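You operate a simulated robot arm through the tools that you are given. There is no shell and no other tool. Be economical: measure what you need, move in short steps, check, and stop when the job is done.

The job below is to be done with a simulated two-armed robot. You get a single attempt, and the scene is never put back.

## Task
Carry the white tray with both arms and set it on the right end of the board stack. Shut the small white door. Stack the can labelled "W527" from the top of the filler table on top of the can that says "W327". Take the cream sponge and put it on the shelf of the rack table. Put the purple socket box on the top of the timber table away on the top of the fitting table. Put the 35 screw box from the top of the fitting table on top of the brown carton there and the 45 screw box on the right end of the rack table. The order is free.

The check looks at the end state, three seconds after you hand in, the way a careful person would. Anything else that was tipped, shoved, dropped, spilled or broken makes it a failure.

## Robot
Two 7-joint arms with two-finger parallel grippers on one trunk, on a base that drives. Base frame: it is fixed to the floor where the robot stands at the start and does not move with it; the origin is under the middle of the robot, x ahead of it, y to its left, z up. Units: m, degrees, N and s.
The left shoulder is at the start at [0.081, 0.182, 1.038], the right one opposite. With the tool pointing down near the work surface each hand reaches from about 0.1 to 0.56 m from the robot's upright axis, wherever it stands, measured 20 degrees to its own side. Places, roughly: can with the yellow side, green can, orange can, t [2.25, -7.25, 0.75]; carton [-5.75, -7, 0.75]; cream sponge (10x7x5 cm) [-2.2, -7.4, 0.8]; purple socket box (6x6x5 cm) [-3.5, -6.8, 0.8]; right end of the board stack [-2.8, -0.6, 0.3]; right end of the rack table (20x40 cm) [-2.82, -7.34, 0.8]; screw box [-5.25, -7, 0.75]; shelf of the rack table [-2, -7.4, 0.3]; small white door [0, -7.1, 0.6]; top of the fitting table [-5.2, -7.1, 0.8]; white tray (15x26x16 cm) [0.5, 0.1, 0.4]. Payload 3.91 kg a hand.
The tool frame of a hand sits at the grasp point between the pads (the TCP): z along the fingers, y along the line on which they close. The tips reach 0.03 m beyond it. The gripper opens to 0.11 m. The fingers are 0.02 m wide and 0.01 m thick; the gripper's body (0.048 by 0.112 m) begins 0.055 m behind the TCP.
Orientation is that of the tool frame in the base frame, as a unit quaternion [x, y, z, w]. With the fingers straight down and closing along the base's y, the tool's x points along the base's -x, its y along +y and its z along -z.

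## Interface
- The arms move only by the tool move_arm. It takes "left_rows", "right_rows" or both (then of equal length, played together; a hand with none holds still); each is a list of rows, each a list of 3 entries, a list of its own where there are three numbers: the shift along the base's x, y, z in m, then the turn, a rotation vector about the base's x, y, z in rad, then the finger opening in m, from 0 to 0.11. In form: [[[dx, dy, dz], [wx, wy, wz], gripper], ...]. A call has 1 to 8 rows; each row is the pose to reach, as a shift and turn from the pose commanded when the call began. A row lasts 0.2 s, in which the tool goes at most 0.05 m and 8.6 degrees; a call with a longer step from one row to the next is refused whole, and so is a gripper value outside its range. A pose out of reach is approached as far as the arm can. The call stops where the force on the tool passes 40 N (or 10 N more than at its start, if that is more) or the arm is blocked; 0.2 s more then pass. The fingers move at their own pace (about 0.072 m/s each) and stop on an object; they squeeze with about 22 N. The grip force told is the motor's: it shows also when the fingers shut on nothing. Time passes only in rows, and 0.2 s behind the last, so rows that repeat a pose let the fingers close. It gives the time, the measured TCP pose, the force on the tool (base axes), the opening and the grip force at its end, in the units of the frame above (readings bear some noise), with the torque about the TCP (base axes, N m) and any sound that the robot's microphone picked up.
- Cameras (640 x 400 px; columns grow to the right, rows downward): "scene" is now at [0.2032, 0.0031, 1.1804]; the picture's right is [0.02, -1.00, 0.00], its down [-0.92, -0.02, -0.39] and it looks along [0.39, 0.01, -0.92] (base axes); focal length 287 px, centre (320, 200). "left" rides on the left gripper at [0.072, -0.017, -0.103] in its tool frame; the picture's right is [0.23, 0.97, 0.00], its down [-0.76, 0.18, -0.62] and it looks along [-0.61, 0.14, 0.78] (tool axes); focal length 222 px, centre (320, 200). "right" rides on the right gripper at [0.072, 0.017, -0.103] in its tool frame; the picture's right is [-0.23, 0.97, 0.00], its down [-0.76, -0.18, -0.62] and it looks along [-0.61, -0.14, 0.78] (tool axes); focal length 222 px, centre (320, 200). There is no depth. A picture from a camera that has moved, and an enlarged one, comes with that camera's place and axes in the base frame and with its lens.
- snapshot(camera): a new picture of that camera. The clock stands still meanwhile.
- raise_lower(by): slides the trunk up (or, below 0, down) by that many m; the arms and the scene camera ride with it, the base frame stays. It gives what a move gives, with no picture.
- drive_base(legs): drives the robot by 1 to 6 legs, each [ahead, left, turn to the left] in m, m and degrees, along the robot's own axes; the way and the turn of a leg run together, so that a leg with both is an arc; at most 1.5 m and 180 degrees a leg. The arms and the cameras ride along, it lands a little off, and it stops where it bumps. It gives what a move gives.
- head_to(pan, tilt): turns the head with the scene camera to pan (to the left, within 80 degrees either way) and tilt (down, from -29 to 69), counted from straight ahead of the robot. It gives what a move gives.
- zoom(camera, box): a new picture of the part [left, top, right, bottom] of that camera's present view, enlarged. The clock stands still meanwhile.
- job_done(): hands the job in; it is judged then, once.

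Go step by step. Nothing tells you exact positions but the pictures and the camera data: compare them with the known pose of the tool, close in by small moves and look again before you grip or let go. The budget is 186 turns and 154 pictures, counting those below and the enlarged ones. Unless the task says otherwise, let go and move clear before handing in.

The tools are called by a JSON object that holds its "name" and its "arguments". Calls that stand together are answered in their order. move_arm: Moves the arms, as the interface text tells. Its arguments: {"type":"object","properties":{"left_rows":{"type":"array"},"right_rows":{"type":"array"}},"required":[]} The other tools are called the same way: raise_lower (by) slides the trunk up or down; drive_base (legs) drives the base; head_to (pan, tilt) turns the head that bears the scene camera; snapshot (camera) takes a picture; zoom (camera, box) takes an enlarged picture of a part of a camera's view; job_done () hands the job in.

At the start:

```text
time: 0.0
left_position: [0.3766, 0.2134, 0.6175]
left_tool_rot: [0.0, 1.0, -0.001, 0.0]
left_force: [0.4, 0.3, 1.0]
left_torque: [-0.01, -0.02, 0.02]
left_width: 0.1099
left_grasp_force: 0.1
right_position: [0.4216, -0.0963, 0.6024]
right_tool_rot: [0.0, 1.0, 0.0, 0.0]
right_force: [0.4, 0.8, -0.3]
right_torque: [0.01, 0.0, 0.01]
right_width: 0.1101
right_grasp_force: 0.0
trunk travel left (down, up): [-0.299, 0.215]
robot x, y, heading: [0.0017, 0.0027, -0.3]
head pan, tilt: [1.2, 66.8]
```

scene: 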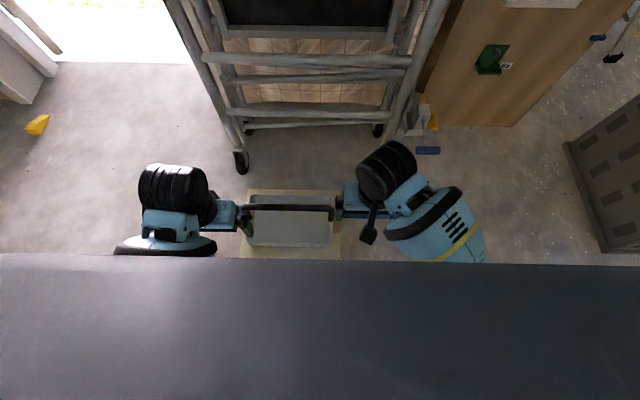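
right: 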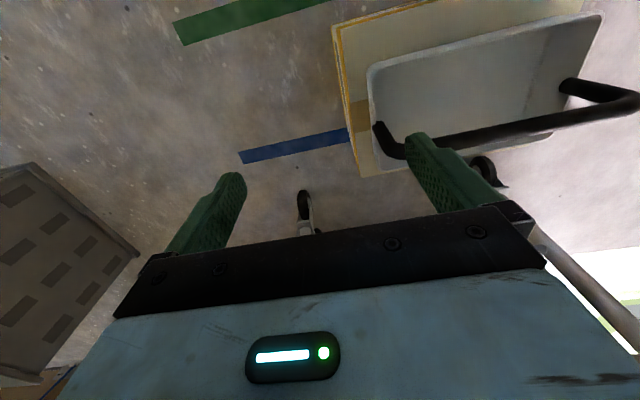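
left: 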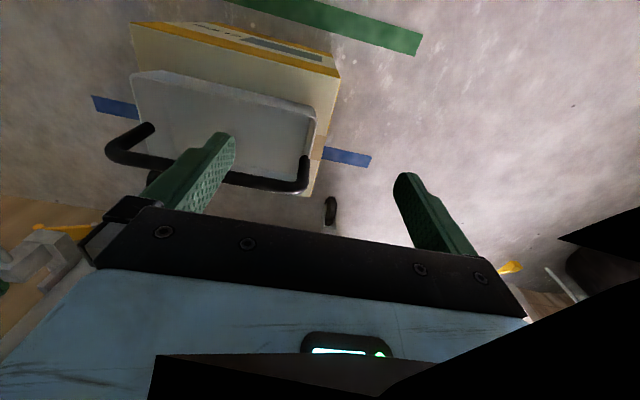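

I see the white tray with a black handle on a carton in front of me, between the two hands. I look closer at it before moving.

{"name": "zoom", "arguments": {"camera": "scene", "box": [200, 150, 380, 262]}}

{"name": "zoom", "arguments": {"camera": "left", "box": [80, 0, 400, 200]}}

{"name": "zoom", "arguments": {"camera": "right", "box": [320, 0, 640, 200]}}

```text
3.56 times, centred on (290, 206) of scene
camera zoom: at [0.2032, 0.0031, 1.1804], right [0.02, -1.0, 0.0], down [-0.92, -0.02, -0.39], along [0.39, 0.01, -0.92], focal length 1020 px, centre (427, 179)
```

zoom: 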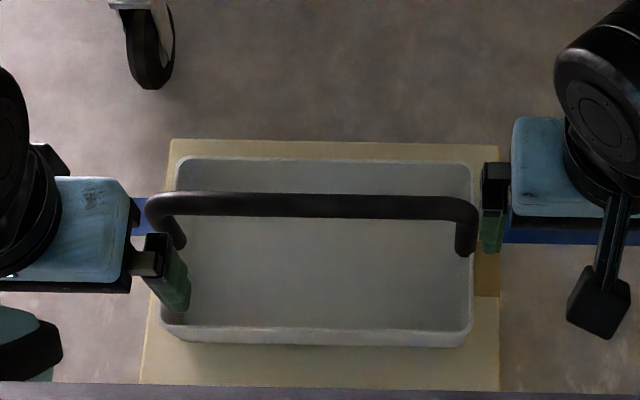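

```text
2.00 times, centred on (240, 100) of left
camera zoom: at [0.3041, 0.198, 0.7195], right [-0.23, 0.97, 0.0], down [0.76, 0.18, 0.62], along [0.61, 0.14, -0.78], focal length 444 px, centre (480, 400)
```

zoom: 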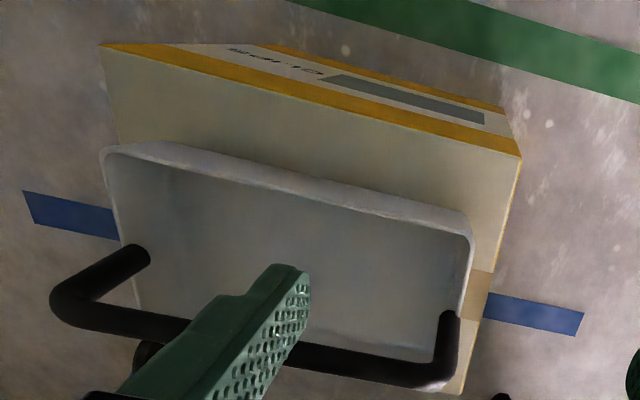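

```text
2.00 times, centred on (480, 100) of right
camera zoom: at [0.3498, -0.0788, 0.7059], right [0.23, 0.97, 0.0], down [0.76, -0.18, 0.62], along [0.61, -0.14, -0.78], focal length 444 px, centre (0, 400)
```

zoom: 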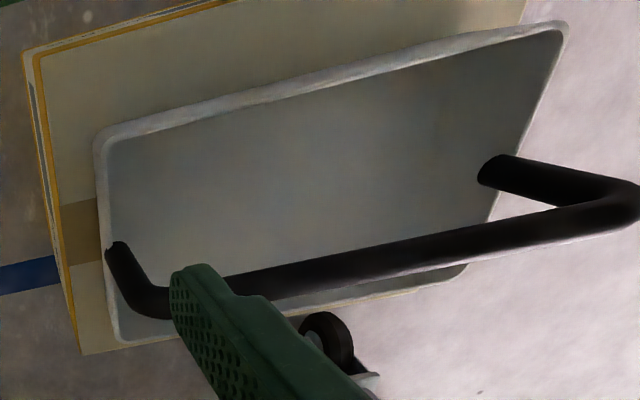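

The tray's bail bar runs along y at about x 0.48, z 0.47, from y −0.02 to 0.22. I turn both hands so they close along x, cameras outward, before coming down on the bar.

{"name": "move_arm", "arguments": {"left_rows": [[[0, 0, 0], [0, 0, -0.149], 0.11], [[0, 0, 0], [0, 0, -0.298], 0.11], [[0, 0, 0], [0, 0, -0.447], 0.11], [[0, 0, 0], [0, 0, -0.596], 0.11], [[0, 0, 0], [0, 0, -0.745], 0.11], [[0, 0, 0], [0, 0, -0.894], 0.11], [[0, 0, 0], [0, 0, -1.043], 0.11], [[0, 0, 0], [0, 0, -1.192], 0.11]], "right_rows": [[[0, 0, 0], [0, 0, 0.149], 0.11], [[0, 0, 0], [0, 0, 0.298], 0.11], [[0, 0, 0], [0, 0, 0.447], 0.11], [[0, 0, 0], [0, 0, 0.596], 0.11], [[0, 0, 0], [0, 0, 0.745], 0.11], [[0, 0, 0], [0, 0, 0.894], 0.11], [[0, 0, 0], [0, 0, 1.043], 0.11], [[0, 0, 0], [0, 0, 1.192], 0.11]]}}

{"name": "move_arm", "arguments": {"left_rows": [[[0.03, -0.01, 0], [0, 0, -0.149], 0.11], [[0.06, -0.02, 0], [0, 0, -0.298], 0.11], [[0.09, -0.028, 0], [0, 0, -0.378], 0.11], [[0.104, -0.028, 0], [0, 0, -0.378], 0.11], [[0.104, -0.028, 0], [0, 0, -0.378], 0.11]], "right_rows": [[[0.02, 0.03, 0], [0, 0, 0.149], 0.11], [[0.04, 0.06, 0], [0, 0, 0.298], 0.11], [[0.06, 0.09, 0], [0, 0, 0.378], 0.11], [[0.062, 0.108, 0], [0, 0, 0.378], 0.11], [[0.062, 0.108, 0], [0, 0, 0.378], 0.11]]}}

{"name": "snapshot", "arguments": {"camera": "scene"}}

{"name": "snapshot", "arguments": {"camera": "right"}}

```text
time: 1.8
left_position: [0.3751, 0.2141, 0.6168]
left_tool_rot: [0.562, 0.827, -0.001, 0.0]
left_force: [0.3, -0.3, 0.1]
left_torque: [0.0, 0.01, 0.02]
left_width: 0.1101
left_grasp_force: 0.1
right_position: [0.4225, -0.0966, 0.6021]
right_tool_rot: [-0.563, 0.826, 0.001, 0.001]
right_force: [0.6, -0.2, -0.4]
right_torque: [0.01, -0.01, 0.01]
right_width: 0.1102
right_grasp_force: 0.0
trunk travel left (down, up): [-0.299, 0.215]
robot x, y, heading: [-0.0039, 0.0002, -0.1]
head pan, tilt: [1.2, 66.8]
```

```text
time: 3.0
left_position: [0.4796, 0.1858, 0.617]
left_tool_rot: [0.707, 0.707, 0.0, 0.0]
left_force: [0.2, -0.3, 0.2]
left_torque: [0.03, -0.03, 0.03]
left_width: 0.1102
left_grasp_force: 0.1
right_position: [0.4838, 0.0118, 0.6028]
right_tool_rot: [0.707, -0.707, 0.001, -0.001]
right_force: [-0.5, 0.3, -0.5]
right_torque: [0.0, -0.01, 0.0]
right_width: 0.1102
right_grasp_force: 0.1
trunk travel left (down, up): [-0.299, 0.215]
robot x, y, heading: [0.0009, 0.0, -0.2]
head pan, tilt: [1.2, 66.8]
```

```text
147 pictures are left
camera scene: at [0.2032, 0.003, 1.1804], right [0.02, -1.0, 0.0], down [-0.92, -0.02, -0.39], along [0.39, 0.01, -0.92], focal length 287 px, centre (320, 200)
```

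scene: 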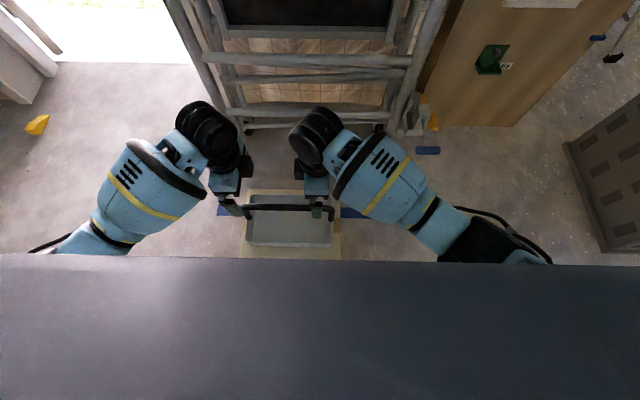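

```text
146 pictures are left
camera right: at [0.4673, -0.0604, 0.7063], right [-0.97, 0.23, 0.0], down [0.18, 0.76, 0.62], along [0.14, 0.61, -0.78], focal length 222 px, centre (320, 200)
```

right: 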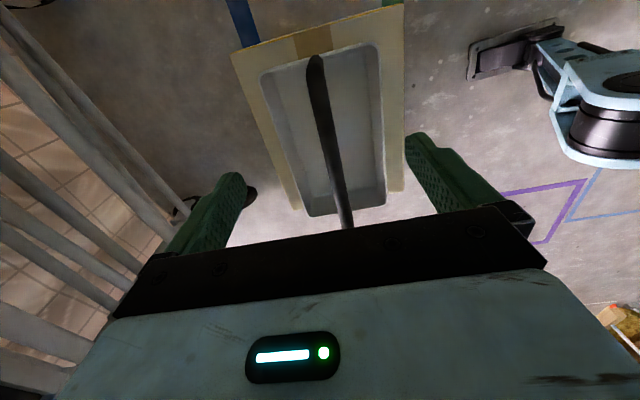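

Both hands straddle the bar as intended. I come down to the bar height.

{"name": "move_arm", "arguments": {"left_rows": [[[0, 0, -0.045], [0, 0, 0], 0.11], [[0, 0, -0.09], [0, 0, 0], 0.11], [[0, 0, -0.13], [0, 0, 0], 0.11], [[0, 0, -0.148], [0, 0, 0], 0.11], [[0, 0, -0.148], [0, 0, 0], 0.11]], "right_rows": [[[0, 0, -0.04], [0, 0, 0], 0.11], [[0, 0, -0.08], [0, 0, 0], 0.11], [[0, 0, -0.12], [0, 0, 0], 0.11], [[0, 0, -0.134], [0, 0, 0], 0.11], [[0, 0, -0.134], [0, 0, 0], 0.11]]}}

{"name": "snapshot", "arguments": {"camera": "left"}}

{"name": "snapshot", "arguments": {"camera": "right"}}

```text
time: 4.2
left_position: [0.4801, 0.1849, 0.4694]
left_tool_rot: [0.706, 0.708, 0.0, 0.0]
left_force: [-0.3, 0.3, 0.9]
left_torque: [-0.01, -0.05, 0.03]
left_width: 0.1099
left_grasp_force: 0.1
right_position: [0.4823, 0.0128, 0.4689]
right_tool_rot: [-0.706, 0.708, 0.0, 0.0]
right_force: [-0.2, 0.5, -0.1]
right_torque: [-0.02, -0.02, -0.01]
right_width: 0.11
right_grasp_force: 0.0
trunk travel left (down, up): [-0.299, 0.215]
robot x, y, heading: [0.0029, -0.0042, -0.2]
head pan, tilt: [1.2, 66.8]
```

```text
145 pictures are left
camera left: at [0.4637, 0.2599, 0.5716], right [0.97, 0.23, 0.0], down [0.18, -0.76, 0.62], along [0.14, -0.61, -0.78], focal length 222 px, centre (320, 200)
```

left: 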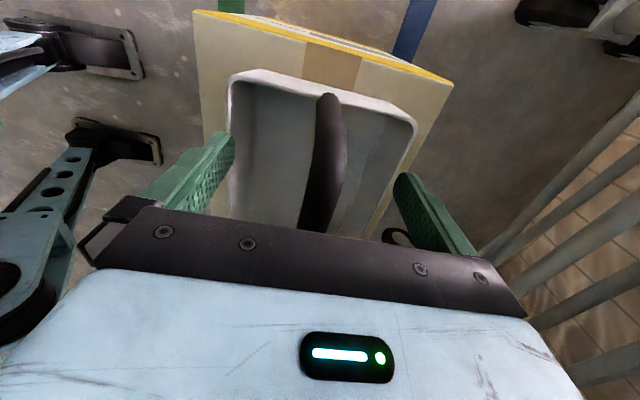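

```text
144 pictures are left
camera right: at [0.4661, -0.0603, 0.572], right [-0.97, 0.23, 0.0], down [0.18, 0.76, 0.62], along [0.14, 0.61, -0.78], focal length 222 px, centre (320, 200)
```

right: 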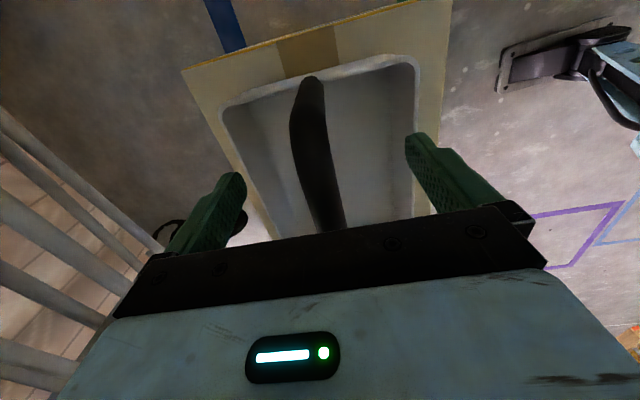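

The bar lies between the pads on both hands. I close both.

{"name": "move_arm", "arguments": {"left_rows": [[[0, 0, 0], [0, 0, 0], 0.05], [[0, 0, 0], [0, 0, 0], 0.0], [[0, 0, 0], [0, 0, 0], 0.0], [[0, 0, 0], [0, 0, 0], 0.0], [[0, 0, 0], [0, 0, 0], 0.0]], "right_rows": [[[0, 0, 0], [0, 0, 0], 0.05], [[0, 0, 0], [0, 0, 0], 0.0], [[0, 0, 0], [0, 0, 0], 0.0], [[0, 0, 0], [0, 0, 0], 0.0], [[0, 0, 0], [0, 0, 0], 0.0]]}}

{"name": "head_to", "arguments": {"pan": -80, "tilt": 20}}

{"name": "snapshot", "arguments": {"camera": "scene"}}

```text
time: 5.4
left_position: [0.4798, 0.1849, 0.4698]
left_tool_rot: [0.706, 0.708, 0.0, -0.001]
left_force: [2.7, -0.2, 0.4]
left_torque: [0.05, 0.07, 0.29]
left_width: 0.0175
left_grasp_force: 21.8
right_position: [0.4826, 0.0129, 0.4683]
right_tool_rot: [-0.707, 0.707, 0.0, 0.001]
right_force: [-2.4, 0.2, 2.3]
right_torque: [-0.01, -0.05, 0.24]
right_width: 0.0178
right_grasp_force: 22.5
trunk travel left (down, up): [-0.299, 0.215]
robot x, y, heading: [-0.0032, -0.0025, -0.2]
head pan, tilt: [1.2, 66.8]
```

```text
time: 6.9
left_position: [0.4795, 0.1857, 0.4678]
left_tool_rot: [0.707, 0.708, 0.001, -0.001]
left_force: [3.7, -1.0, 0.0]
left_torque: [0.01, 0.05, 0.3]
left_width: 0.0176
left_grasp_force: 21.8
right_position: [0.4815, 0.0118, 0.4676]
right_tool_rot: [-0.707, 0.707, 0.001, 0.0]
right_force: [-3.5, 0.6, 2.8]
right_torque: [-0.02, -0.02, 0.32]
right_width: 0.0174
right_grasp_force: 21.8
trunk travel left (down, up): [-0.299, 0.215]
robot x, y, heading: [0.0031, -0.0029, 0.1]
head pan, tilt: [-80.0, 20.0]
```

```text
143 pictures are left
camera scene: at [0.1609, -0.0897, 1.246], right [-0.98, -0.17, 0.0], down [-0.06, 0.34, -0.94], along [0.16, -0.93, -0.34], focal length 287 px, centre (320, 200)
```

scene: 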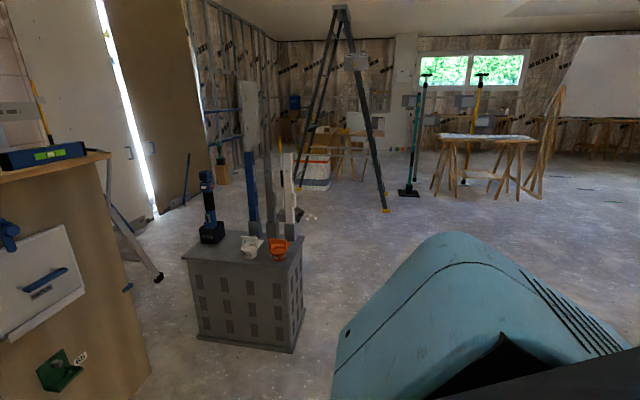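

Both grips hold the bar (17.5 mm). I lift with the trunk and look to the left side.

{"name": "raise_lower", "arguments": {"by": 0.12}}

{"name": "head_to", "arguments": {"pan": 80, "tilt": 20}}

{"name": "snapshot", "arguments": {"camera": "scene"}}

{"name": "snapshot", "arguments": {"camera": "left"}}

```text
time: 8.4
left_position: [0.4797, 0.1844, 0.5885]
left_tool_rot: [0.707, 0.708, -0.001, -0.001]
left_force: [4.0, 0.8, -1.3]
left_torque: [-0.04, 0.06, 0.37]
left_width: 0.0175
left_grasp_force: 21.7
right_position: [0.4828, 0.0124, 0.5874]
right_tool_rot: [-0.706, 0.708, 0.0, -0.001]
right_force: [-4.9, 0.1, -2.9]
right_torque: [-0.01, -0.02, 0.35]
right_width: 0.0178
right_grasp_force: 21.6
trunk travel left (down, up): [-0.419, 0.095]
robot x, y, heading: [-0.0004, -0.0027, -0.1]
head pan, tilt: [-80.0, 20.0]
```

```text
time: 10.9
left_position: [0.4806, 0.1841, 0.5891]
left_tool_rot: [0.706, 0.708, 0.0, 0.0]
left_force: [4.6, 2.9, 0.4]
left_torque: [-0.2, 0.05, 0.41]
left_width: 0.0178
left_grasp_force: 21.7
right_position: [0.4836, 0.0123, 0.5888]
right_tool_rot: [-0.707, 0.708, 0.0, 0.001]
right_force: [-5.3, -2.3, -3.4]
right_torque: [-0.07, -0.05, 0.48]
right_width: 0.0174
right_grasp_force: 21.8
trunk travel left (down, up): [-0.419, 0.095]
robot x, y, heading: [0.0008, 0.0018, 0.0]
head pan, tilt: [80.0, 20.0]
```

```text
142 pictures are left
camera scene: at [0.1203, 0.0936, 1.374], right [0.98, -0.17, 0.0], down [-0.06, -0.34, -0.94], along [0.16, 0.93, -0.34], focal length 287 px, centre (320, 200)
```

scene: 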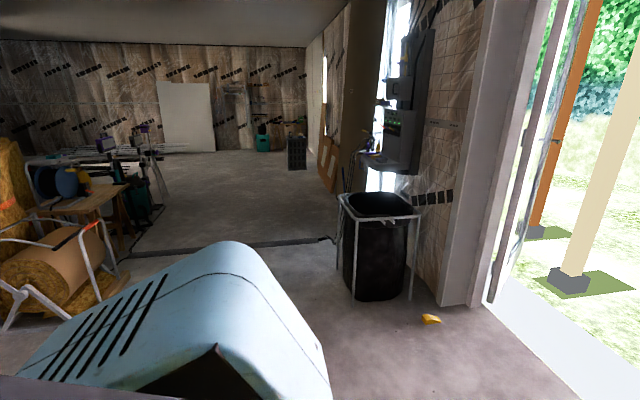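

```text
141 pictures are left
camera left: at [0.4638, 0.2595, 0.6914], right [0.97, 0.23, 0.0], down [0.18, -0.76, 0.62], along [0.14, -0.61, -0.78], focal length 222 px, centre (320, 200)
```

left: 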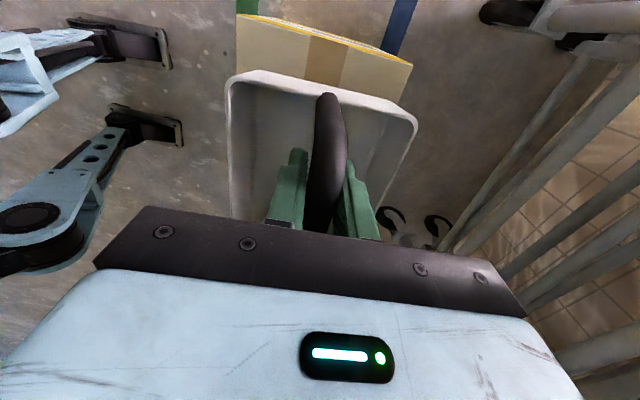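

The tray is up level and the surroundings within about 0.9 m look clear. I turn right toward the back of the room.

{"name": "drive_base", "arguments": {"legs": [[0, 0, -90]]}}

{"name": "head_to", "arguments": {"pan": -60, "tilt": 20}}

{"name": "snapshot", "arguments": {"camera": "scene"}}

```text
time: 15.1
left_position: [0.1895, -0.478, 0.5899]
left_tool_rot: [1.0, 0.006, 0.0, -0.001]
left_force: [3.7, -4.7, -1.9]
left_torque: [0.05, -0.14, 0.43]
left_width: 0.0177
left_grasp_force: 21.8
right_position: [0.0166, -0.4838, 0.5882]
right_tool_rot: [-0.004, 1.0, 0.0, 0.0]
right_force: [-3.4, 5.1, -0.7]
right_torque: [-0.08, -0.13, 0.42]
right_width: 0.0176
right_grasp_force: 22.1
trunk travel left (down, up): [-0.419, 0.095]
robot x, y, heading: [-0.0013, -0.0023, -89.5]
head pan, tilt: [80.0, 20.0]
```

```text
time: 17.3
left_position: [0.1895, -0.4785, 0.59]
left_tool_rot: [1.0, 0.005, -0.001, 0.0]
left_force: [-0.1, -3.8, -1.0]
left_torque: [0.05, -0.05, 0.43]
left_width: 0.0177
left_grasp_force: 22.3
right_position: [0.0166, -0.4834, 0.5883]
right_tool_rot: [-0.005, 1.0, 0.001, 0.0]
right_force: [0.5, 4.6, -1.2]
right_torque: [-0.05, -0.03, 0.4]
right_width: 0.0177
right_grasp_force: 21.9
trunk travel left (down, up): [-0.419, 0.095]
robot x, y, heading: [0.0003, -0.0009, -89.6]
head pan, tilt: [-60.0, 20.0]
```

```text
140 pictures are left
camera scene: at [-0.0797, -0.1502, 1.374], right [-0.51, 0.86, 0.0], down [0.29, 0.17, -0.94], along [-0.81, -0.48, -0.34], focal length 287 px, centre (320, 200)
```

scene: 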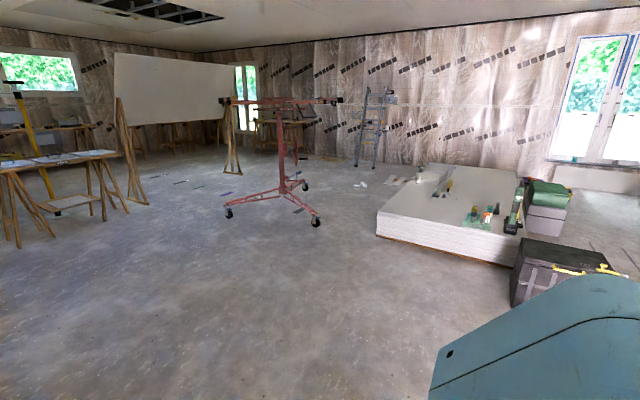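

The board stack spans about x −2.65 to −5.2, y −1.0 to 0.2, with its near (+x) end being the right end; the dark box sits at y > 0.15. I drive on a lane at y ≈ −0.6 facing the stack.

{"name": "drive_base", "arguments": {"legs": [[0.6, 0, 0], [0, 0, -90.4], [1.0, 0, 0]]}}

{"name": "head_to", "arguments": {"pan": 0, "tilt": 25}}

{"name": "snapshot", "arguments": {"camera": "scene"}}

```text
time: 29.3
left_position: [-1.4584, -0.7954, 0.5889]
left_tool_rot: [0.709, -0.705, 0.0, 0.0]
left_force: [-4.2, 0.5, -0.7]
left_torque: [0.05, -0.05, 0.4]
left_width: 0.0178
left_grasp_force: 22.2
right_position: [-1.462, -0.6228, 0.5874]
right_tool_rot: [0.705, 0.709, 0.0, 0.0]
right_force: [3.9, 0.1, -1.3]
right_torque: [0.06, 0.08, 0.41]
right_width: 0.0176
right_grasp_force: 21.9
trunk travel left (down, up): [-0.419, 0.095]
robot x, y, heading: [-0.98, -0.6046, -179.6]
head pan, tilt: [-60.0, 20.0]
```

```text
time: 30.6
left_position: [-1.4582, -0.7957, 0.5883]
left_tool_rot: [0.709, -0.705, 0.0, 0.001]
left_force: [-5.5, 0.9, -3.3]
left_torque: [-0.25, -0.04, 0.46]
left_width: 0.0178
left_grasp_force: 22.2
right_position: [-1.4629, -0.6235, 0.5876]
right_tool_rot: [0.705, 0.709, 0.001, 0.001]
right_force: [5.6, -0.7, 0.2]
right_torque: [-0.19, 0.04, 0.37]
right_width: 0.0176
right_grasp_force: 21.9
trunk travel left (down, up): [-0.419, 0.095]
robot x, y, heading: [-0.9792, -0.6046, -179.5]
head pan, tilt: [0.0, 25.0]
```

```text
139 pictures are left
camera scene: at [-1.1767, -0.6073, 1.366], right [0.0, 1.0, 0.0], down [0.42, 0.0, -0.91], along [-0.91, 0.0, -0.42], focal length 287 px, centre (320, 200)
```

scene: 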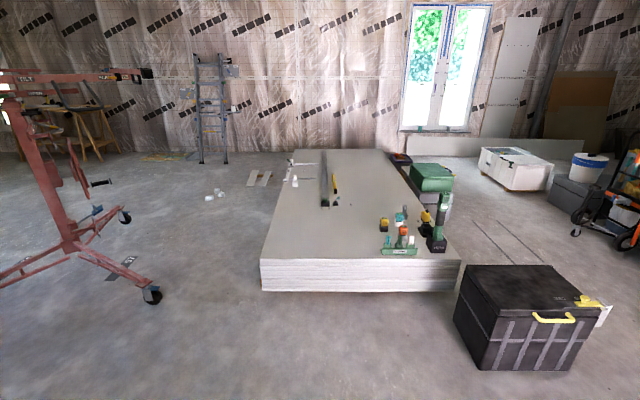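

The stack's near edge is at x ≈ −2.68, top z ≈ 0.26, and its tools start at y ≈ −0.2, so the spot at (−2.8, −0.65) is free. I drive up in stages.

{"name": "drive_base", "arguments": {"legs": [[1.2, -0.08, 0]]}}

{"name": "head_to", "arguments": {"pan": 0, "tilt": 60}}

{"name": "snapshot", "arguments": {"camera": "scene"}}

{"name": "snapshot", "arguments": {"camera": "left"}}

```text
time: 36.7
left_position: [-2.6626, -0.7205, 0.5894]
left_tool_rot: [0.709, -0.705, -0.001, 0.0]
left_force: [-5.0, 0.7, -1.3]
left_torque: [0.0, -0.06, 0.4]
left_width: 0.0177
left_grasp_force: 22.2
right_position: [-2.6653, -0.5487, 0.5876]
right_tool_rot: [0.706, 0.708, 0.0, 0.0]
right_force: [4.4, -0.7, -1.3]
right_torque: [0.0, 0.05, 0.39]
right_width: 0.0173
right_grasp_force: 21.7
trunk travel left (down, up): [-0.419, 0.095]
robot x, y, heading: [-2.1815, -0.5348, -179.8]
head pan, tilt: [0.0, 25.0]
```

```text
time: 37.7
left_position: [-2.6616, -0.7205, 0.5882]
left_tool_rot: [0.71, -0.705, 0.001, 0.0]
left_force: [-4.8, 0.2, -5.3]
left_torque: [-0.24, -0.07, 0.45]
left_width: 0.0177
left_grasp_force: 22.8
right_position: [-2.6654, -0.5481, 0.5873]
right_tool_rot: [0.706, 0.709, 0.001, 0.001]
right_force: [5.1, -0.2, 0.8]
right_torque: [-0.22, 0.05, 0.37]
right_width: 0.0175
right_grasp_force: 21.6
trunk travel left (down, up): [-0.419, 0.095]
robot x, y, heading: [-2.1807, -0.531, -179.7]
head pan, tilt: [0.0, 60.0]
```

```text
138 pictures are left
camera scene: at [-2.354, -0.5327, 1.3159], right [-0.01, 1.0, 0.0], down [0.87, 0.0, -0.5], along [-0.5, 0.0, -0.87], focal length 287 px, centre (320, 200)
```

scene: 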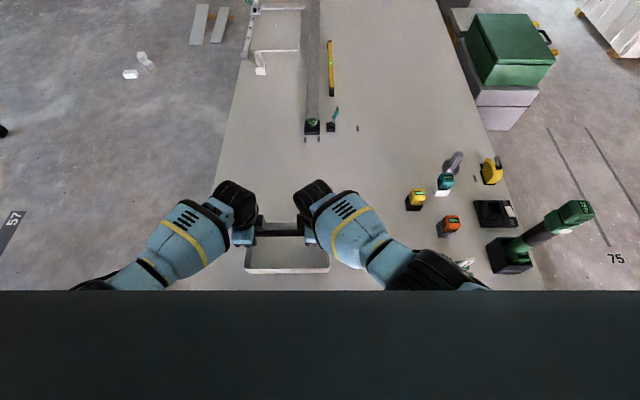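

```text
137 pictures are left
camera left: at [-2.6436, -0.7916, 0.6915], right [-0.97, -0.23, 0.0], down [-0.18, 0.76, 0.62], along [-0.15, 0.61, -0.78], focal length 222 px, centre (320, 200)
```

left: 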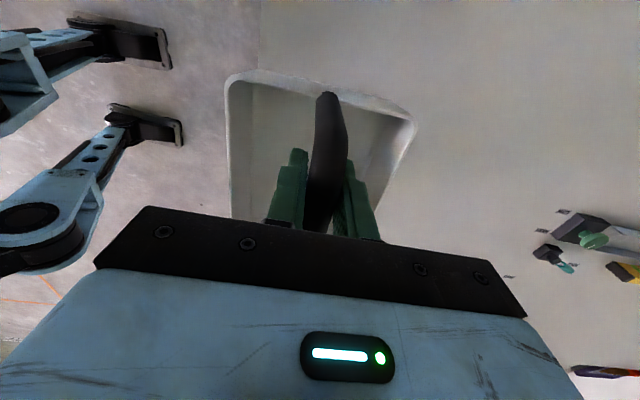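

The tray is over the stack's end, whose edge I now put at x ≈ −2.57 and top at z ≈ 0.33. I move 0.1 m further in, then lower with the arms.

{"name": "drive_base", "arguments": {"legs": [[0.1, 0, 0]]}}

{"name": "move_arm", "arguments": {"left_rows": [[[0, 0, -0.02], [0, 0, 0], 0.0], [[0, 0, -0.04], [0, 0, 0], 0.0], [[0, 0, -0.055], [0, 0, 0], 0.0], [[0, 0, -0.065], [0, 0, 0], 0.0], [[0, 0, -0.07], [0, 0, 0], 0.0]], "right_rows": [[[0, 0, -0.02], [0, 0, 0], 0.0], [[0, 0, -0.04], [0, 0, 0], 0.0], [[0, 0, -0.055], [0, 0, 0], 0.0], [[0, 0, -0.065], [0, 0, 0], 0.0], [[0, 0, -0.07], [0, 0, 0], 0.0]]}}

{"name": "snapshot", "arguments": {"camera": "left"}}

{"name": "snapshot", "arguments": {"camera": "scene"}}

```text
time: 38.9
left_position: [-2.7614, -0.7204, 0.5895]
left_tool_rot: [0.71, -0.705, 0.0, -0.001]
left_force: [-4.3, 0.3, -3.3]
left_torque: [-0.09, -0.07, 0.4]
left_width: 0.0176
left_grasp_force: 21.9
right_position: [-2.7643, -0.5494, 0.5871]
right_tool_rot: [0.706, 0.708, 0.0, 0.0]
right_force: [3.8, -1.0, -1.3]
right_torque: [-0.05, 0.06, 0.4]
right_width: 0.0176
right_grasp_force: 22.0
trunk travel left (down, up): [-0.419, 0.095]
robot x, y, heading: [-2.2847, -0.5333, -179.7]
head pan, tilt: [0.0, 60.0]
```

```text
time: 40.0
left_position: [-2.76, -0.7203, 0.5186]
left_tool_rot: [0.709, -0.705, -0.001, -0.001]
left_force: [5.8, 11.6, 5.3]
left_torque: [0.66, 0.19, -0.5]
left_width: 0.0185
left_grasp_force: 21.9
right_position: [-2.7519, -0.5373, 0.5465]
right_tool_rot: [0.707, 0.707, 0.0, -0.001]
right_force: [-6.1, -11.4, -9.6]
right_torque: [0.3, -0.09, -0.53]
right_width: 0.0181
right_grasp_force: 22.2
right hand out of reach, approached as far as the arm can: row 2, 3, 4, 5
trunk travel left (down, up): [-0.419, 0.095]
robot x, y, heading: [-2.2791, -0.5335, -180.0]
head pan, tilt: [0.0, 60.0]
```

```text
136 pictures are left
camera left: at [-2.7427, -0.7916, 0.6212], right [-0.97, -0.23, 0.0], down [-0.18, 0.76, 0.62], along [-0.15, 0.61, -0.78], focal length 222 px, centre (320, 200)
```

left: 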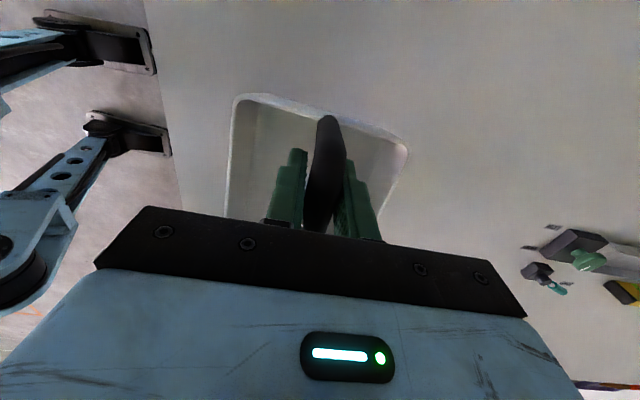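

```text
135 pictures are left
camera scene: at [-2.4528, -0.5331, 1.3159], right [0.0, 1.0, 0.0], down [0.87, 0.0, -0.5], along [-0.5, 0.0, -0.87], focal length 287 px, centre (320, 200)
```

scene: 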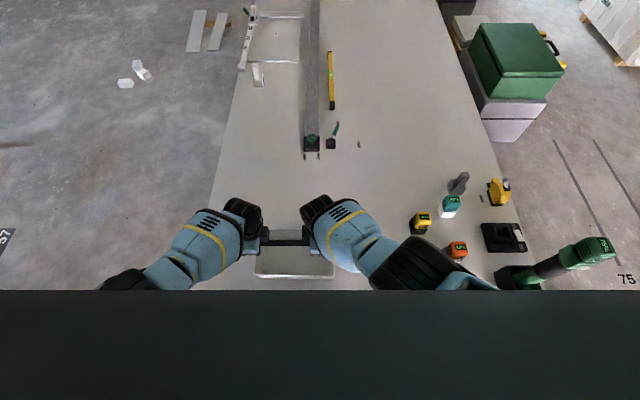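

The right arm ran out of downward reach, so the tray tilts slightly. I level it by raising the left hand and will lower with the trunk instead.

{"name": "move_arm", "arguments": {"left_rows": [[[0, 0, 0.015], [0, 0, 0], 0.0], [[0, 0, 0.028], [0, 0, 0], 0.0], [[0, 0, 0.028], [0, 0, 0], 0.0]]}}

{"name": "raise_lower", "arguments": {"by": -0.02}}

```text
time: 40.9
left_position: [-2.759, -0.7243, 0.5464]
left_tool_rot: [0.709, -0.705, 0.002, 0.001]
left_force: [3.5, -6.6, -8.1]
left_torque: [-0.58, 0.07, -0.36]
left_width: 0.018
left_grasp_force: 22.3
right_position: [-2.7507, -0.5367, 0.5446]
right_tool_rot: [0.706, 0.708, 0.002, -0.001]
right_force: [-4.3, 6.2, 5.4]
right_torque: [-0.7, 0.0, -0.48]
right_width: 0.0184
right_grasp_force: 22.2
trunk travel left (down, up): [-0.419, 0.095]
robot x, y, heading: [-2.2783, -0.534, -179.9]
head pan, tilt: [0.0, 60.0]
```

```text
time: 41.5
left_position: [-2.7609, -0.7236, 0.5267]
left_tool_rot: [0.709, -0.705, 0.001, 0.001]
left_force: [3.6, -20.5, 0.5]
left_torque: [0.23, 0.03, -0.42]
left_width: 0.0187
left_grasp_force: 22.0
right_position: [-2.7479, -0.5373, 0.5252]
right_tool_rot: [0.706, 0.708, 0.004, 0.0]
right_force: [-3.5, 20.8, -3.4]
right_torque: [0.0, -0.04, -0.49]
right_width: 0.019
right_grasp_force: 21.8
trunk travel left (down, up): [-0.399, 0.115]
robot x, y, heading: [-2.2804, -0.5328, -179.7]
head pan, tilt: [0.0, 60.0]
```

The hands are pulling against each other along the bar (20 N), so I bring them closer to relieve it.

{"name": "move_arm", "arguments": {"left_rows": [[[0, 0.004, 0], [0, 0, 0], 0.0], [[0, 0.004, 0], [0, 0, 0], 0.0]], "right_rows": [[[-0.004, -0.004, 0], [0, 0, 0], 0.0], [[-0.004, -0.004, 0], [0, 0, 0], 0.0]]}}

```text
time: 42.1
left_position: [-2.7597, -0.7172, 0.5264]
left_tool_rot: [0.709, -0.705, 0.001, 0.0]
left_force: [5.2, -12.4, -2.2]
left_torque: [0.0, 0.03, -0.47]
left_width: 0.0185
left_grasp_force: 22.3
right_position: [-2.7553, -0.5367, 0.523]
right_tool_rot: [0.708, 0.707, 0.002, -0.003]
right_force: [-5.2, 12.5, -0.8]
right_torque: [-0.22, 0.01, -0.51]
right_width: 0.0178
right_grasp_force: 22.0
trunk travel left (down, up): [-0.399, 0.115]
robot x, y, heading: [-2.2809, -0.5362, -179.8]
head pan, tilt: [0.0, 60.0]
```

The load is easing. I lower in small trunk steps, watching for contact.

{"name": "raise_lower", "arguments": {"by": -0.02}}

{"name": "raise_lower", "arguments": {"by": -0.01}}

{"name": "snapshot", "arguments": {"camera": "left"}}

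```text
time: 42.8
left_position: [-2.7602, -0.7185, 0.5068]
left_tool_rot: [0.71, -0.705, 0.002, 0.001]
left_force: [5.0, -16.1, -1.2]
left_torque: [0.05, 0.04, -0.37]
left_width: 0.018
left_grasp_force: 22.1
right_position: [-2.7546, -0.5381, 0.5048]
right_tool_rot: [0.707, 0.707, 0.002, -0.003]
right_force: [-4.3, 16.9, -1.1]
right_torque: [-0.15, -0.04, -0.48]
right_width: 0.0179
right_grasp_force: 22.1
trunk travel left (down, up): [-0.379, 0.135]
robot x, y, heading: [-2.2866, -0.532, -179.7]
head pan, tilt: [0.0, 60.0]
```

```text
time: 43.4
left_position: [-2.7596, -0.7175, 0.4958]
left_tool_rot: [0.708, -0.706, 0.001, 0.0]
left_force: [4.0, -15.8, -4.7]
left_torque: [-0.28, 0.04, -0.42]
left_width: 0.018
left_grasp_force: 22.3
right_position: [-2.7535, -0.538, 0.4942]
right_tool_rot: [0.708, 0.707, 0.004, -0.003]
right_force: [-4.2, 15.5, 2.5]
right_torque: [-0.41, -0.05, -0.53]
right_width: 0.0174
right_grasp_force: 22.0
trunk travel left (down, up): [-0.369, 0.145]
robot x, y, heading: [-2.2844, -0.5351, -179.9]
head pan, tilt: [0.0, 60.0]
```

```text
134 pictures are left
camera left: at [-2.7422, -0.788, 0.5992], right [-0.97, -0.23, 0.0], down [-0.18, 0.76, 0.62], along [-0.14, 0.6, -0.78], focal length 222 px, centre (320, 200)
```

left: 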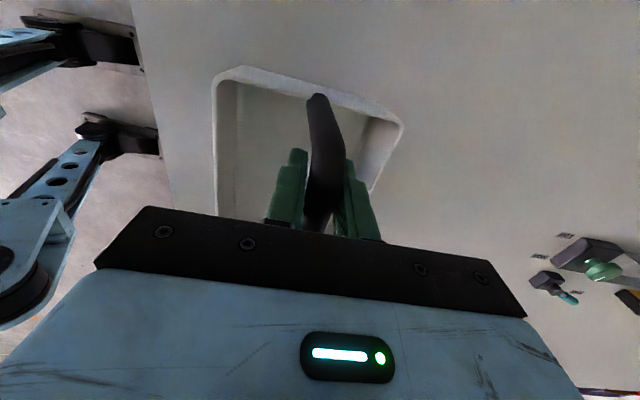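

No contact yet; the stack top should be about 2 cm further. I continue.

{"name": "raise_lower", "arguments": {"by": -0.01}}

{"name": "raise_lower", "arguments": {"by": -0.007}}

```text
time: 44.0
left_position: [-2.7593, -0.7188, 0.4874]
left_tool_rot: [0.709, -0.706, 0.001, 0.001]
left_force: [5.0, -19.4, -2.7]
left_torque: [-0.05, 0.06, -0.4]
left_width: 0.0182
left_grasp_force: 21.9
right_position: [-2.7535, -0.5389, 0.4838]
right_tool_rot: [0.707, 0.707, 0.003, -0.002]
right_force: [-4.4, 19.5, -0.5]
right_torque: [-0.21, -0.02, -0.48]
right_width: 0.018
right_grasp_force: 21.7
trunk travel left (down, up): [-0.359, 0.155]
robot x, y, heading: [-2.2816, -0.5348, -180.1]
head pan, tilt: [0.0, 60.0]
```

```text
time: 44.5
left_position: [-2.7606, -0.7176, 0.4806]
left_tool_rot: [0.709, -0.705, 0.001, 0.0]
left_force: [4.5, -20.7, 0.6]
left_torque: [0.4, 0.07, -0.4]
left_width: 0.0181
left_grasp_force: 20.9
right_position: [-2.7531, -0.5392, 0.4773]
right_tool_rot: [0.707, 0.707, 0.002, -0.002]
right_force: [-5.0, 21.2, -4.6]
right_torque: [-0.09, -0.07, -0.5]
right_width: 0.0181
right_grasp_force: 22.5
trunk travel left (down, up): [-0.352, 0.162]
robot x, y, heading: [-2.2831, -0.5357, -179.8]
head pan, tilt: [0.0, 60.0]
```

Still no upward force; the pull along the bar grew again, so I relieve it and go on.

{"name": "move_arm", "arguments": {"left_rows": [[[0, 0.006, 0], [0, 0, 0], 0.0], [[0, 0.006, 0], [0, 0, 0], 0.0]], "right_rows": [[[-0.002, -0.006, 0], [0, 0, 0], 0.0], [[-0.002, -0.006, 0], [0, 0, 0], 0.0]]}}

{"name": "raise_lower", "arguments": {"by": -0.007}}

{"name": "zoom", "arguments": {"camera": "left", "box": [140, 40, 460, 240]}}

```text
time: 45.1
left_position: [-2.7606, -0.713, 0.4789]
left_tool_rot: [0.709, -0.705, 0.001, 0.001]
left_force: [4.6, -19.5, -0.6]
left_torque: [-0.11, 0.08, -0.48]
left_width: 0.0178
left_grasp_force: 21.9
right_position: [-2.7564, -0.5351, 0.4719]
right_tool_rot: [0.709, 0.706, 0.008, -0.005]
right_force: [-4.3, 20.1, -2.2]
right_torque: [0.05, -0.06, -0.37]
right_width: 0.0177
right_grasp_force: 21.8
trunk travel left (down, up): [-0.352, 0.162]
robot x, y, heading: [-2.284, -0.5321, -179.8]
head pan, tilt: [0.0, 60.0]
```

```text
time: 45.7
left_position: [-2.7598, -0.7115, 0.4733]
left_tool_rot: [0.709, -0.705, 0.0, 0.0]
left_force: [3.3, -15.7, -3.8]
left_torque: [-0.16, 0.07, -0.35]
left_width: 0.0178
left_grasp_force: 22.5
right_position: [-2.7572, -0.5354, 0.4667]
right_tool_rot: [0.71, 0.705, 0.006, -0.004]
right_force: [-2.7, 16.0, -0.2]
right_torque: [-0.31, -0.04, -0.14]
right_width: 0.0177
right_grasp_force: 22.0
trunk travel left (down, up): [-0.345, 0.169]
robot x, y, heading: [-2.2825, -0.5365, -179.8]
head pan, tilt: [0.0, 60.0]
```

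```text
2.00 times, centred on (300, 140) of left
camera zoom: at [-2.7425, -0.7817, 0.575], right [-0.97, -0.23, 0.0], down [-0.18, 0.76, 0.62], along [-0.14, 0.61, -0.78], focal length 444 px, centre (360, 320)
```

zoom: 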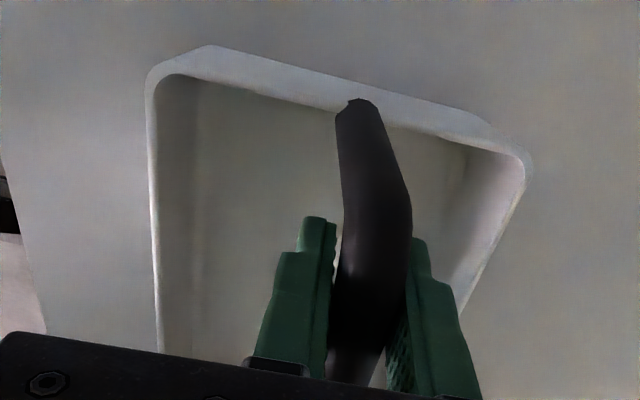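

Still hanging. I continue in small steps.

{"name": "raise_lower", "arguments": {"by": -0.007}}

{"name": "raise_lower", "arguments": {"by": -0.006}}

{"name": "raise_lower", "arguments": {"by": -0.006}}

```text
time: 46.2
left_position: [-2.7603, -0.71, 0.4656]
left_tool_rot: [0.71, -0.704, -0.001, 0.0]
left_force: [3.3, -11.9, -3.2]
left_torque: [-0.14, 0.02, -0.38]
left_width: 0.0177
left_grasp_force: 22.3
right_position: [-2.758, -0.5358, 0.4608]
right_tool_rot: [0.709, 0.705, 0.005, -0.004]
right_force: [-2.6, 11.5, 0.8]
right_torque: [-0.23, -0.02, -0.09]
right_width: 0.0176
right_grasp_force: 21.8
trunk travel left (down, up): [-0.338, 0.176]
robot x, y, heading: [-2.2812, -0.5339, -179.7]
head pan, tilt: [0.0, 60.0]
```

```text
time: 46.8
left_position: [-2.7599, -0.7108, 0.4609]
left_tool_rot: [0.709, -0.705, -0.001, 0.0]
left_force: [4.7, -11.4, 5.3]
left_torque: [0.15, 0.04, -0.38]
left_width: 0.0178
left_grasp_force: 21.9
right_position: [-2.7585, -0.5383, 0.4573]
right_tool_rot: [0.709, 0.705, 0.003, -0.006]
right_force: [0.7, 3.1, 14.5]
right_torque: [-0.09, 0.03, -0.07]
right_width: 0.0178
right_grasp_force: 22.1
trunk travel left (down, up): [-0.332, 0.182]
robot x, y, heading: [-2.2795, -0.535, -180.0]
head pan, tilt: [0.0, 60.0]
```

```text
time: 47.3
left_position: [-2.7611, -0.7079, 0.4567]
left_tool_rot: [0.709, -0.706, -0.003, 0.0]
left_force: [4.8, -2.0, 20.2]
left_torque: [0.03, 0.04, -0.35]
left_width: 0.0176
left_grasp_force: 21.9
right_position: [-2.7586, -0.5398, 0.4525]
right_tool_rot: [0.709, 0.705, 0.001, -0.005]
right_force: [-4.0, 0.4, 16.9]
right_torque: [0.04, -0.07, -0.26]
right_width: 0.0176
right_grasp_force: 22.3
trunk travel left (down, up): [-0.326, 0.188]
robot x, y, heading: [-2.2801, -0.532, -180.1]
head pan, tilt: [0.0, 60.0]
```

Both hands now feel about 20 N upward: the tray is seated. I open both grippers, then rise.

{"name": "move_arm", "arguments": {"left_rows": [[[0, 0, 0.002], [0, 0, 0], 0.06], [[0, 0, 0.002], [0, 0, 0], 0.11], [[0, 0, 0.002], [0, 0, 0], 0.11], [[0, 0, 0.002], [0, 0, 0], 0.11]], "right_rows": [[[0, 0, 0.002], [0, 0, 0], 0.06], [[0, 0, 0.002], [0, 0, 0], 0.11], [[0, 0, 0.002], [0, 0, 0], 0.11], [[0, 0, 0.002], [0, 0, 0], 0.11]]}}

{"name": "raise_lower", "arguments": {"by": 0.12}}

{"name": "snapshot", "arguments": {"camera": "left"}}

{"name": "snapshot", "arguments": {"camera": "right"}}

```text
time: 48.3
left_position: [-2.7601, -0.7114, 0.4559]
left_tool_rot: [0.709, -0.705, 0.0, 0.0]
left_force: [-0.3, 1.0, -0.3]
left_torque: [0.02, 0.0, -0.03]
left_width: 0.11
left_grasp_force: 0.0
right_position: [-2.759, -0.5401, 0.453]
right_tool_rot: [0.708, 0.706, 0.003, -0.005]
right_force: [-0.2, -0.4, -0.7]
right_torque: [0.0, -0.01, -0.03]
right_width: 0.1099
right_grasp_force: 0.1
trunk travel left (down, up): [-0.326, 0.188]
robot x, y, heading: [-2.2773, -0.5327, -180.1]
head pan, tilt: [0.0, 60.0]
```

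```text
time: 49.8
left_position: [-2.76, -0.7113, 0.5747]
left_tool_rot: [0.709, -0.705, 0.001, -0.001]
left_force: [0.4, -0.7, -0.4]
left_torque: [0.0, 0.01, -0.03]
left_width: 0.11
left_grasp_force: 0.1
right_position: [-2.8047, -0.5196, 0.6159]
right_tool_rot: [0.714, 0.698, -0.024, -0.047]
right_force: [0.3, 0.4, -0.5]
right_torque: [0.02, -0.02, 0.04]
right_width: 0.1098
right_grasp_force: 0.0
trunk travel left (down, up): [-0.446, 0.068]
robot x, y, heading: [-2.2778, -0.534, -180.0]
head pan, tilt: [0.0, 60.0]
```

```text
132 pictures are left
camera left: at [-2.7416, -0.7817, 0.6775], right [-0.97, -0.23, 0.0], down [-0.18, 0.76, 0.62], along [-0.14, 0.61, -0.78], focal length 222 px, centre (320, 200)
```

left: 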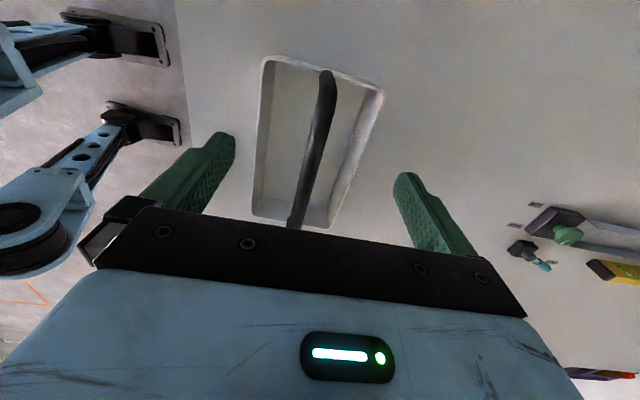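

```text
131 pictures are left
camera right: at [-2.7761, -0.4504, 0.7207], right [0.96, -0.25, -0.11], down [-0.13, -0.78, 0.61], along [-0.23, -0.58, -0.78], focal length 222 px, centre (320, 200)
```

right: 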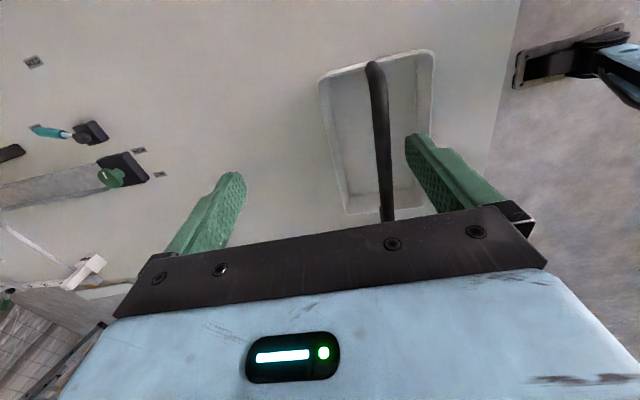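

The tray stands on the stack's end, clear of everything. I back off and turn toward the tables at y ≈ −7, with a look at the way there.

{"name": "drive_base", "arguments": {"legs": [[-0.7, 0, 0], [0, 0, 90]]}}

{"name": "head_to", "arguments": {"pan": 0, "tilt": 12}}

{"name": "snapshot", "arguments": {"camera": "scene"}}

```text
time: 57.5
left_position: [-1.4089, -1.0116, 0.5764]
left_tool_rot: [1.0, 0.001, 0.0, 0.0]
left_force: [-0.6, -1.1, 0.2]
left_torque: [-0.01, -0.02, 0.02]
left_width: 0.1097
left_grasp_force: 0.0
right_position: [-1.5997, -1.0572, 0.619]
right_tool_rot: [0.014, 0.998, -0.052, -0.015]
right_force: [0.0, 0.0, 0.7]
right_torque: [-0.05, -0.02, -0.02]
right_width: 0.1101
right_grasp_force: 0.0
trunk travel left (down, up): [-0.446, 0.068]
robot x, y, heading: [-1.589, -0.5298, -90.0]
head pan, tilt: [0.0, 60.0]
```

```text
time: 58.6
left_position: [-1.4077, -1.0119, 0.5758]
left_tool_rot: [1.0, 0.001, 0.0, 0.0]
left_force: [0.3, 0.1, 0.3]
left_torque: [0.01, 0.02, -0.03]
left_width: 0.1098
left_grasp_force: 0.1
right_position: [-1.6044, -1.0578, 0.6174]
right_tool_rot: [0.014, 0.998, -0.051, -0.017]
right_force: [0.2, 0.5, -0.2]
right_torque: [-0.01, 0.01, 0.0]
right_width: 0.1097
right_grasp_force: 0.0
trunk travel left (down, up): [-0.446, 0.068]
robot x, y, heading: [-1.5826, -0.5331, -90.0]
head pan, tilt: [0.0, 12.0]
```

```text
130 pictures are left
camera scene: at [-1.5845, -0.7093, 1.4202], right [-1.0, 0.0, 0.0], down [0.0, 0.21, -0.98], along [0.0, -0.98, -0.21], focal length 287 px, centre (320, 200)
```

scene: 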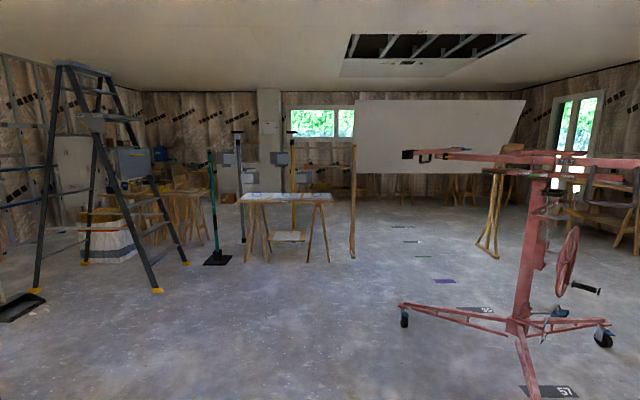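

The way south is blocked by the lifter, board trestles and props; the free lane is east of the step ladder (x ≈ 1.75, y −2.5 to −6). First I tuck the hands in and turn them back to the normal posture.

{"name": "move_arm", "arguments": {"left_rows": [[[0.005, 0.02, 0.01], [0, 0, 0.147], 0.08], [[0.01, 0.04, 0.02], [0, 0, 0.294], 0.06], [[0.015, 0.06, 0.03], [0, 0, 0.441], 0.05], [[0.02, 0.08, 0.04], [0, 0, 0.588], 0.05], [[0.025, 0.1, 0.044], [0, 0, 0.735], 0.05], [[0.025, 0.1, 0.044], [0, 0, 0.882], 0.05]], "right_rows": [[[-0.03, 0.024, 0], [0.005, -0.01, -0.145], 0.08], [[-0.06, 0.048, 0], [0.01, -0.02, -0.29], 0.06], [[-0.09, 0.072, 0], [0.0155, -0.03, -0.435], 0.05], [[-0.12, 0.096, 0], [0.021, -0.041, -0.58], 0.05], [[-0.15, 0.12, 0], [0.026, -0.051, -0.725], 0.05], [[-0.18, 0.145, 0], [0.031, -0.061, -0.87], 0.05]]}}

{"name": "move_arm", "arguments": {"left_rows": [[[0, 0, 0], [0, 0, 0.147], 0.05], [[0, 0, 0], [0, 0, 0.294], 0.05], [[0, 0, 0], [0, 0, 0.441], 0.05], [[0, 0, 0], [0, 0, 0.588], 0.05], [[0, 0, 0], [0, 0, 0.688], 0.05]], "right_rows": [[[0, 0, 0], [0.005, -0.01, -0.145], 0.05], [[0, 0, 0], [0.01, -0.02, -0.29], 0.05], [[0, 0, 0], [0.0155, -0.03, -0.435], 0.05], [[0, 0, 0], [0.021, -0.041, -0.58], 0.05], [[0, 0, 0], [0.024, -0.047, -0.67], 0.05]]}}

{"name": "drive_base", "arguments": {"legs": [[0.9, 0.5, 0], [0.95, 0.5, 0], [0, 0, 90]]}}

{"name": "snapshot", "arguments": {"camera": "scene"}}

```text
time: 60.0
left_position: [-1.3849, -0.911, 0.6205]
left_tool_rot: [0.903, 0.429, 0.0, 0.001]
left_force: [0.1, -0.6, 0.3]
left_torque: [0.02, -0.02, 0.04]
left_width: 0.05
left_grasp_force: 0.0
right_position: [-1.7802, -0.9104, 0.6188]
right_tool_rot: [0.435, 0.9, -0.025, -0.006]
right_force: [-0.3, -0.5, -0.1]
right_torque: [0.01, -0.01, -0.02]
right_width: 0.0502
right_grasp_force: 0.0
trunk travel left (down, up): [-0.446, 0.068]
robot x, y, heading: [-1.5843, -0.5315, -90.2]
head pan, tilt: [0.0, 12.0]
```

```text
time: 61.2
left_position: [-1.3841, -0.911, 0.621]
left_tool_rot: [0.706, 0.708, 0.0, 0.0]
left_force: [-0.9, -0.4, 0.5]
left_torque: [0.0, -0.01, -0.02]
left_width: 0.0503
left_grasp_force: 0.0
right_position: [-1.7802, -0.9131, 0.6194]
right_tool_rot: [0.707, 0.707, 0.0, 0.001]
right_force: [0.2, -0.1, 0.2]
right_torque: [0.01, 0.0, -0.01]
right_width: 0.0501
right_grasp_force: 0.1
trunk travel left (down, up): [-0.446, 0.068]
robot x, y, heading: [-1.5851, -0.5298, -89.9]
head pan, tilt: [0.0, 12.0]
```

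```text
time: 75.5
left_position: [-0.2045, -2.176, 0.6204]
left_tool_rot: [0.0, 1.0, 0.0, 0.0]
left_force: [-0.3, -0.3, -0.7]
left_torque: [0.01, 0.01, -0.01]
left_width: 0.0501
left_grasp_force: 0.0
right_position: [-0.2028, -2.5722, 0.6192]
right_tool_rot: [0.0, 1.0, -0.001, 0.002]
right_force: [0.2, 0.3, -0.1]
right_torque: [-0.02, -0.01, 0.01]
right_width: 0.0503
right_grasp_force: 0.0
trunk travel left (down, up): [-0.446, 0.068]
robot x, y, heading: [-0.589, -2.3756, -0.2]
head pan, tilt: [0.0, 12.0]
```

```text
129 pictures are left
camera scene: at [-0.4048, -2.3743, 1.4203], right [0.0, -1.0, 0.0], down [-0.21, 0.0, -0.98], along [0.98, 0.0, -0.21], focal length 287 px, centre (320, 200)
```

scene: 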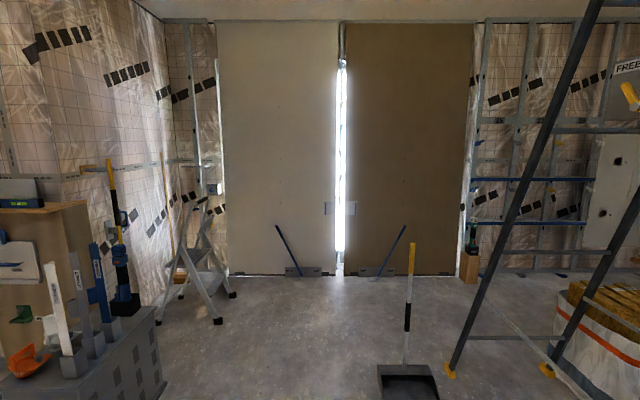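

A dustpan stands at about (1.0, −2.9) and the lane between the bag (x 1.36) and the wall (x 2.42) is open. I go east to x = 1.5, turn south, shift to x = 1.88 and look.

{"name": "drive_base", "arguments": {"legs": [[1.05, 0, 0], [1.03, 0, 0], [0, 0, -90], [0, 0.38, 0]]}}

{"name": "snapshot", "arguments": {"camera": "scene"}}

```text
time: 93.0
left_position: [2.0648, -2.7492, 0.6191]
left_tool_rot: [0.703, 0.711, 0.0, 0.0]
left_force: [0.6, -0.8, -0.1]
left_torque: [0.03, -0.04, 0.01]
left_width: 0.0501
left_grasp_force: 0.0
right_position: [1.6706, -2.7536, 0.619]
right_tool_rot: [0.704, 0.711, -0.002, 0.001]
right_force: [0.0, 0.4, 0.1]
right_torque: [0.0, -0.01, 0.03]
right_width: 0.0503
right_grasp_force: 0.1
trunk travel left (down, up): [-0.446, 0.068]
robot x, y, heading: [1.8661, -2.3693, -89.2]
head pan, tilt: [0.0, 12.0]
```

```text
128 pictures are left
camera scene: at [1.8638, -2.5486, 1.4203], right [-1.0, -0.01, 0.0], down [0.0, 0.21, -0.98], along [0.01, -0.98, -0.21], focal length 287 px, centre (320, 200)
```

scene: 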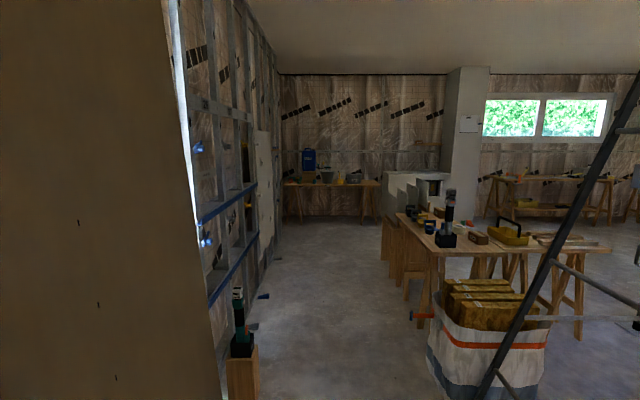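

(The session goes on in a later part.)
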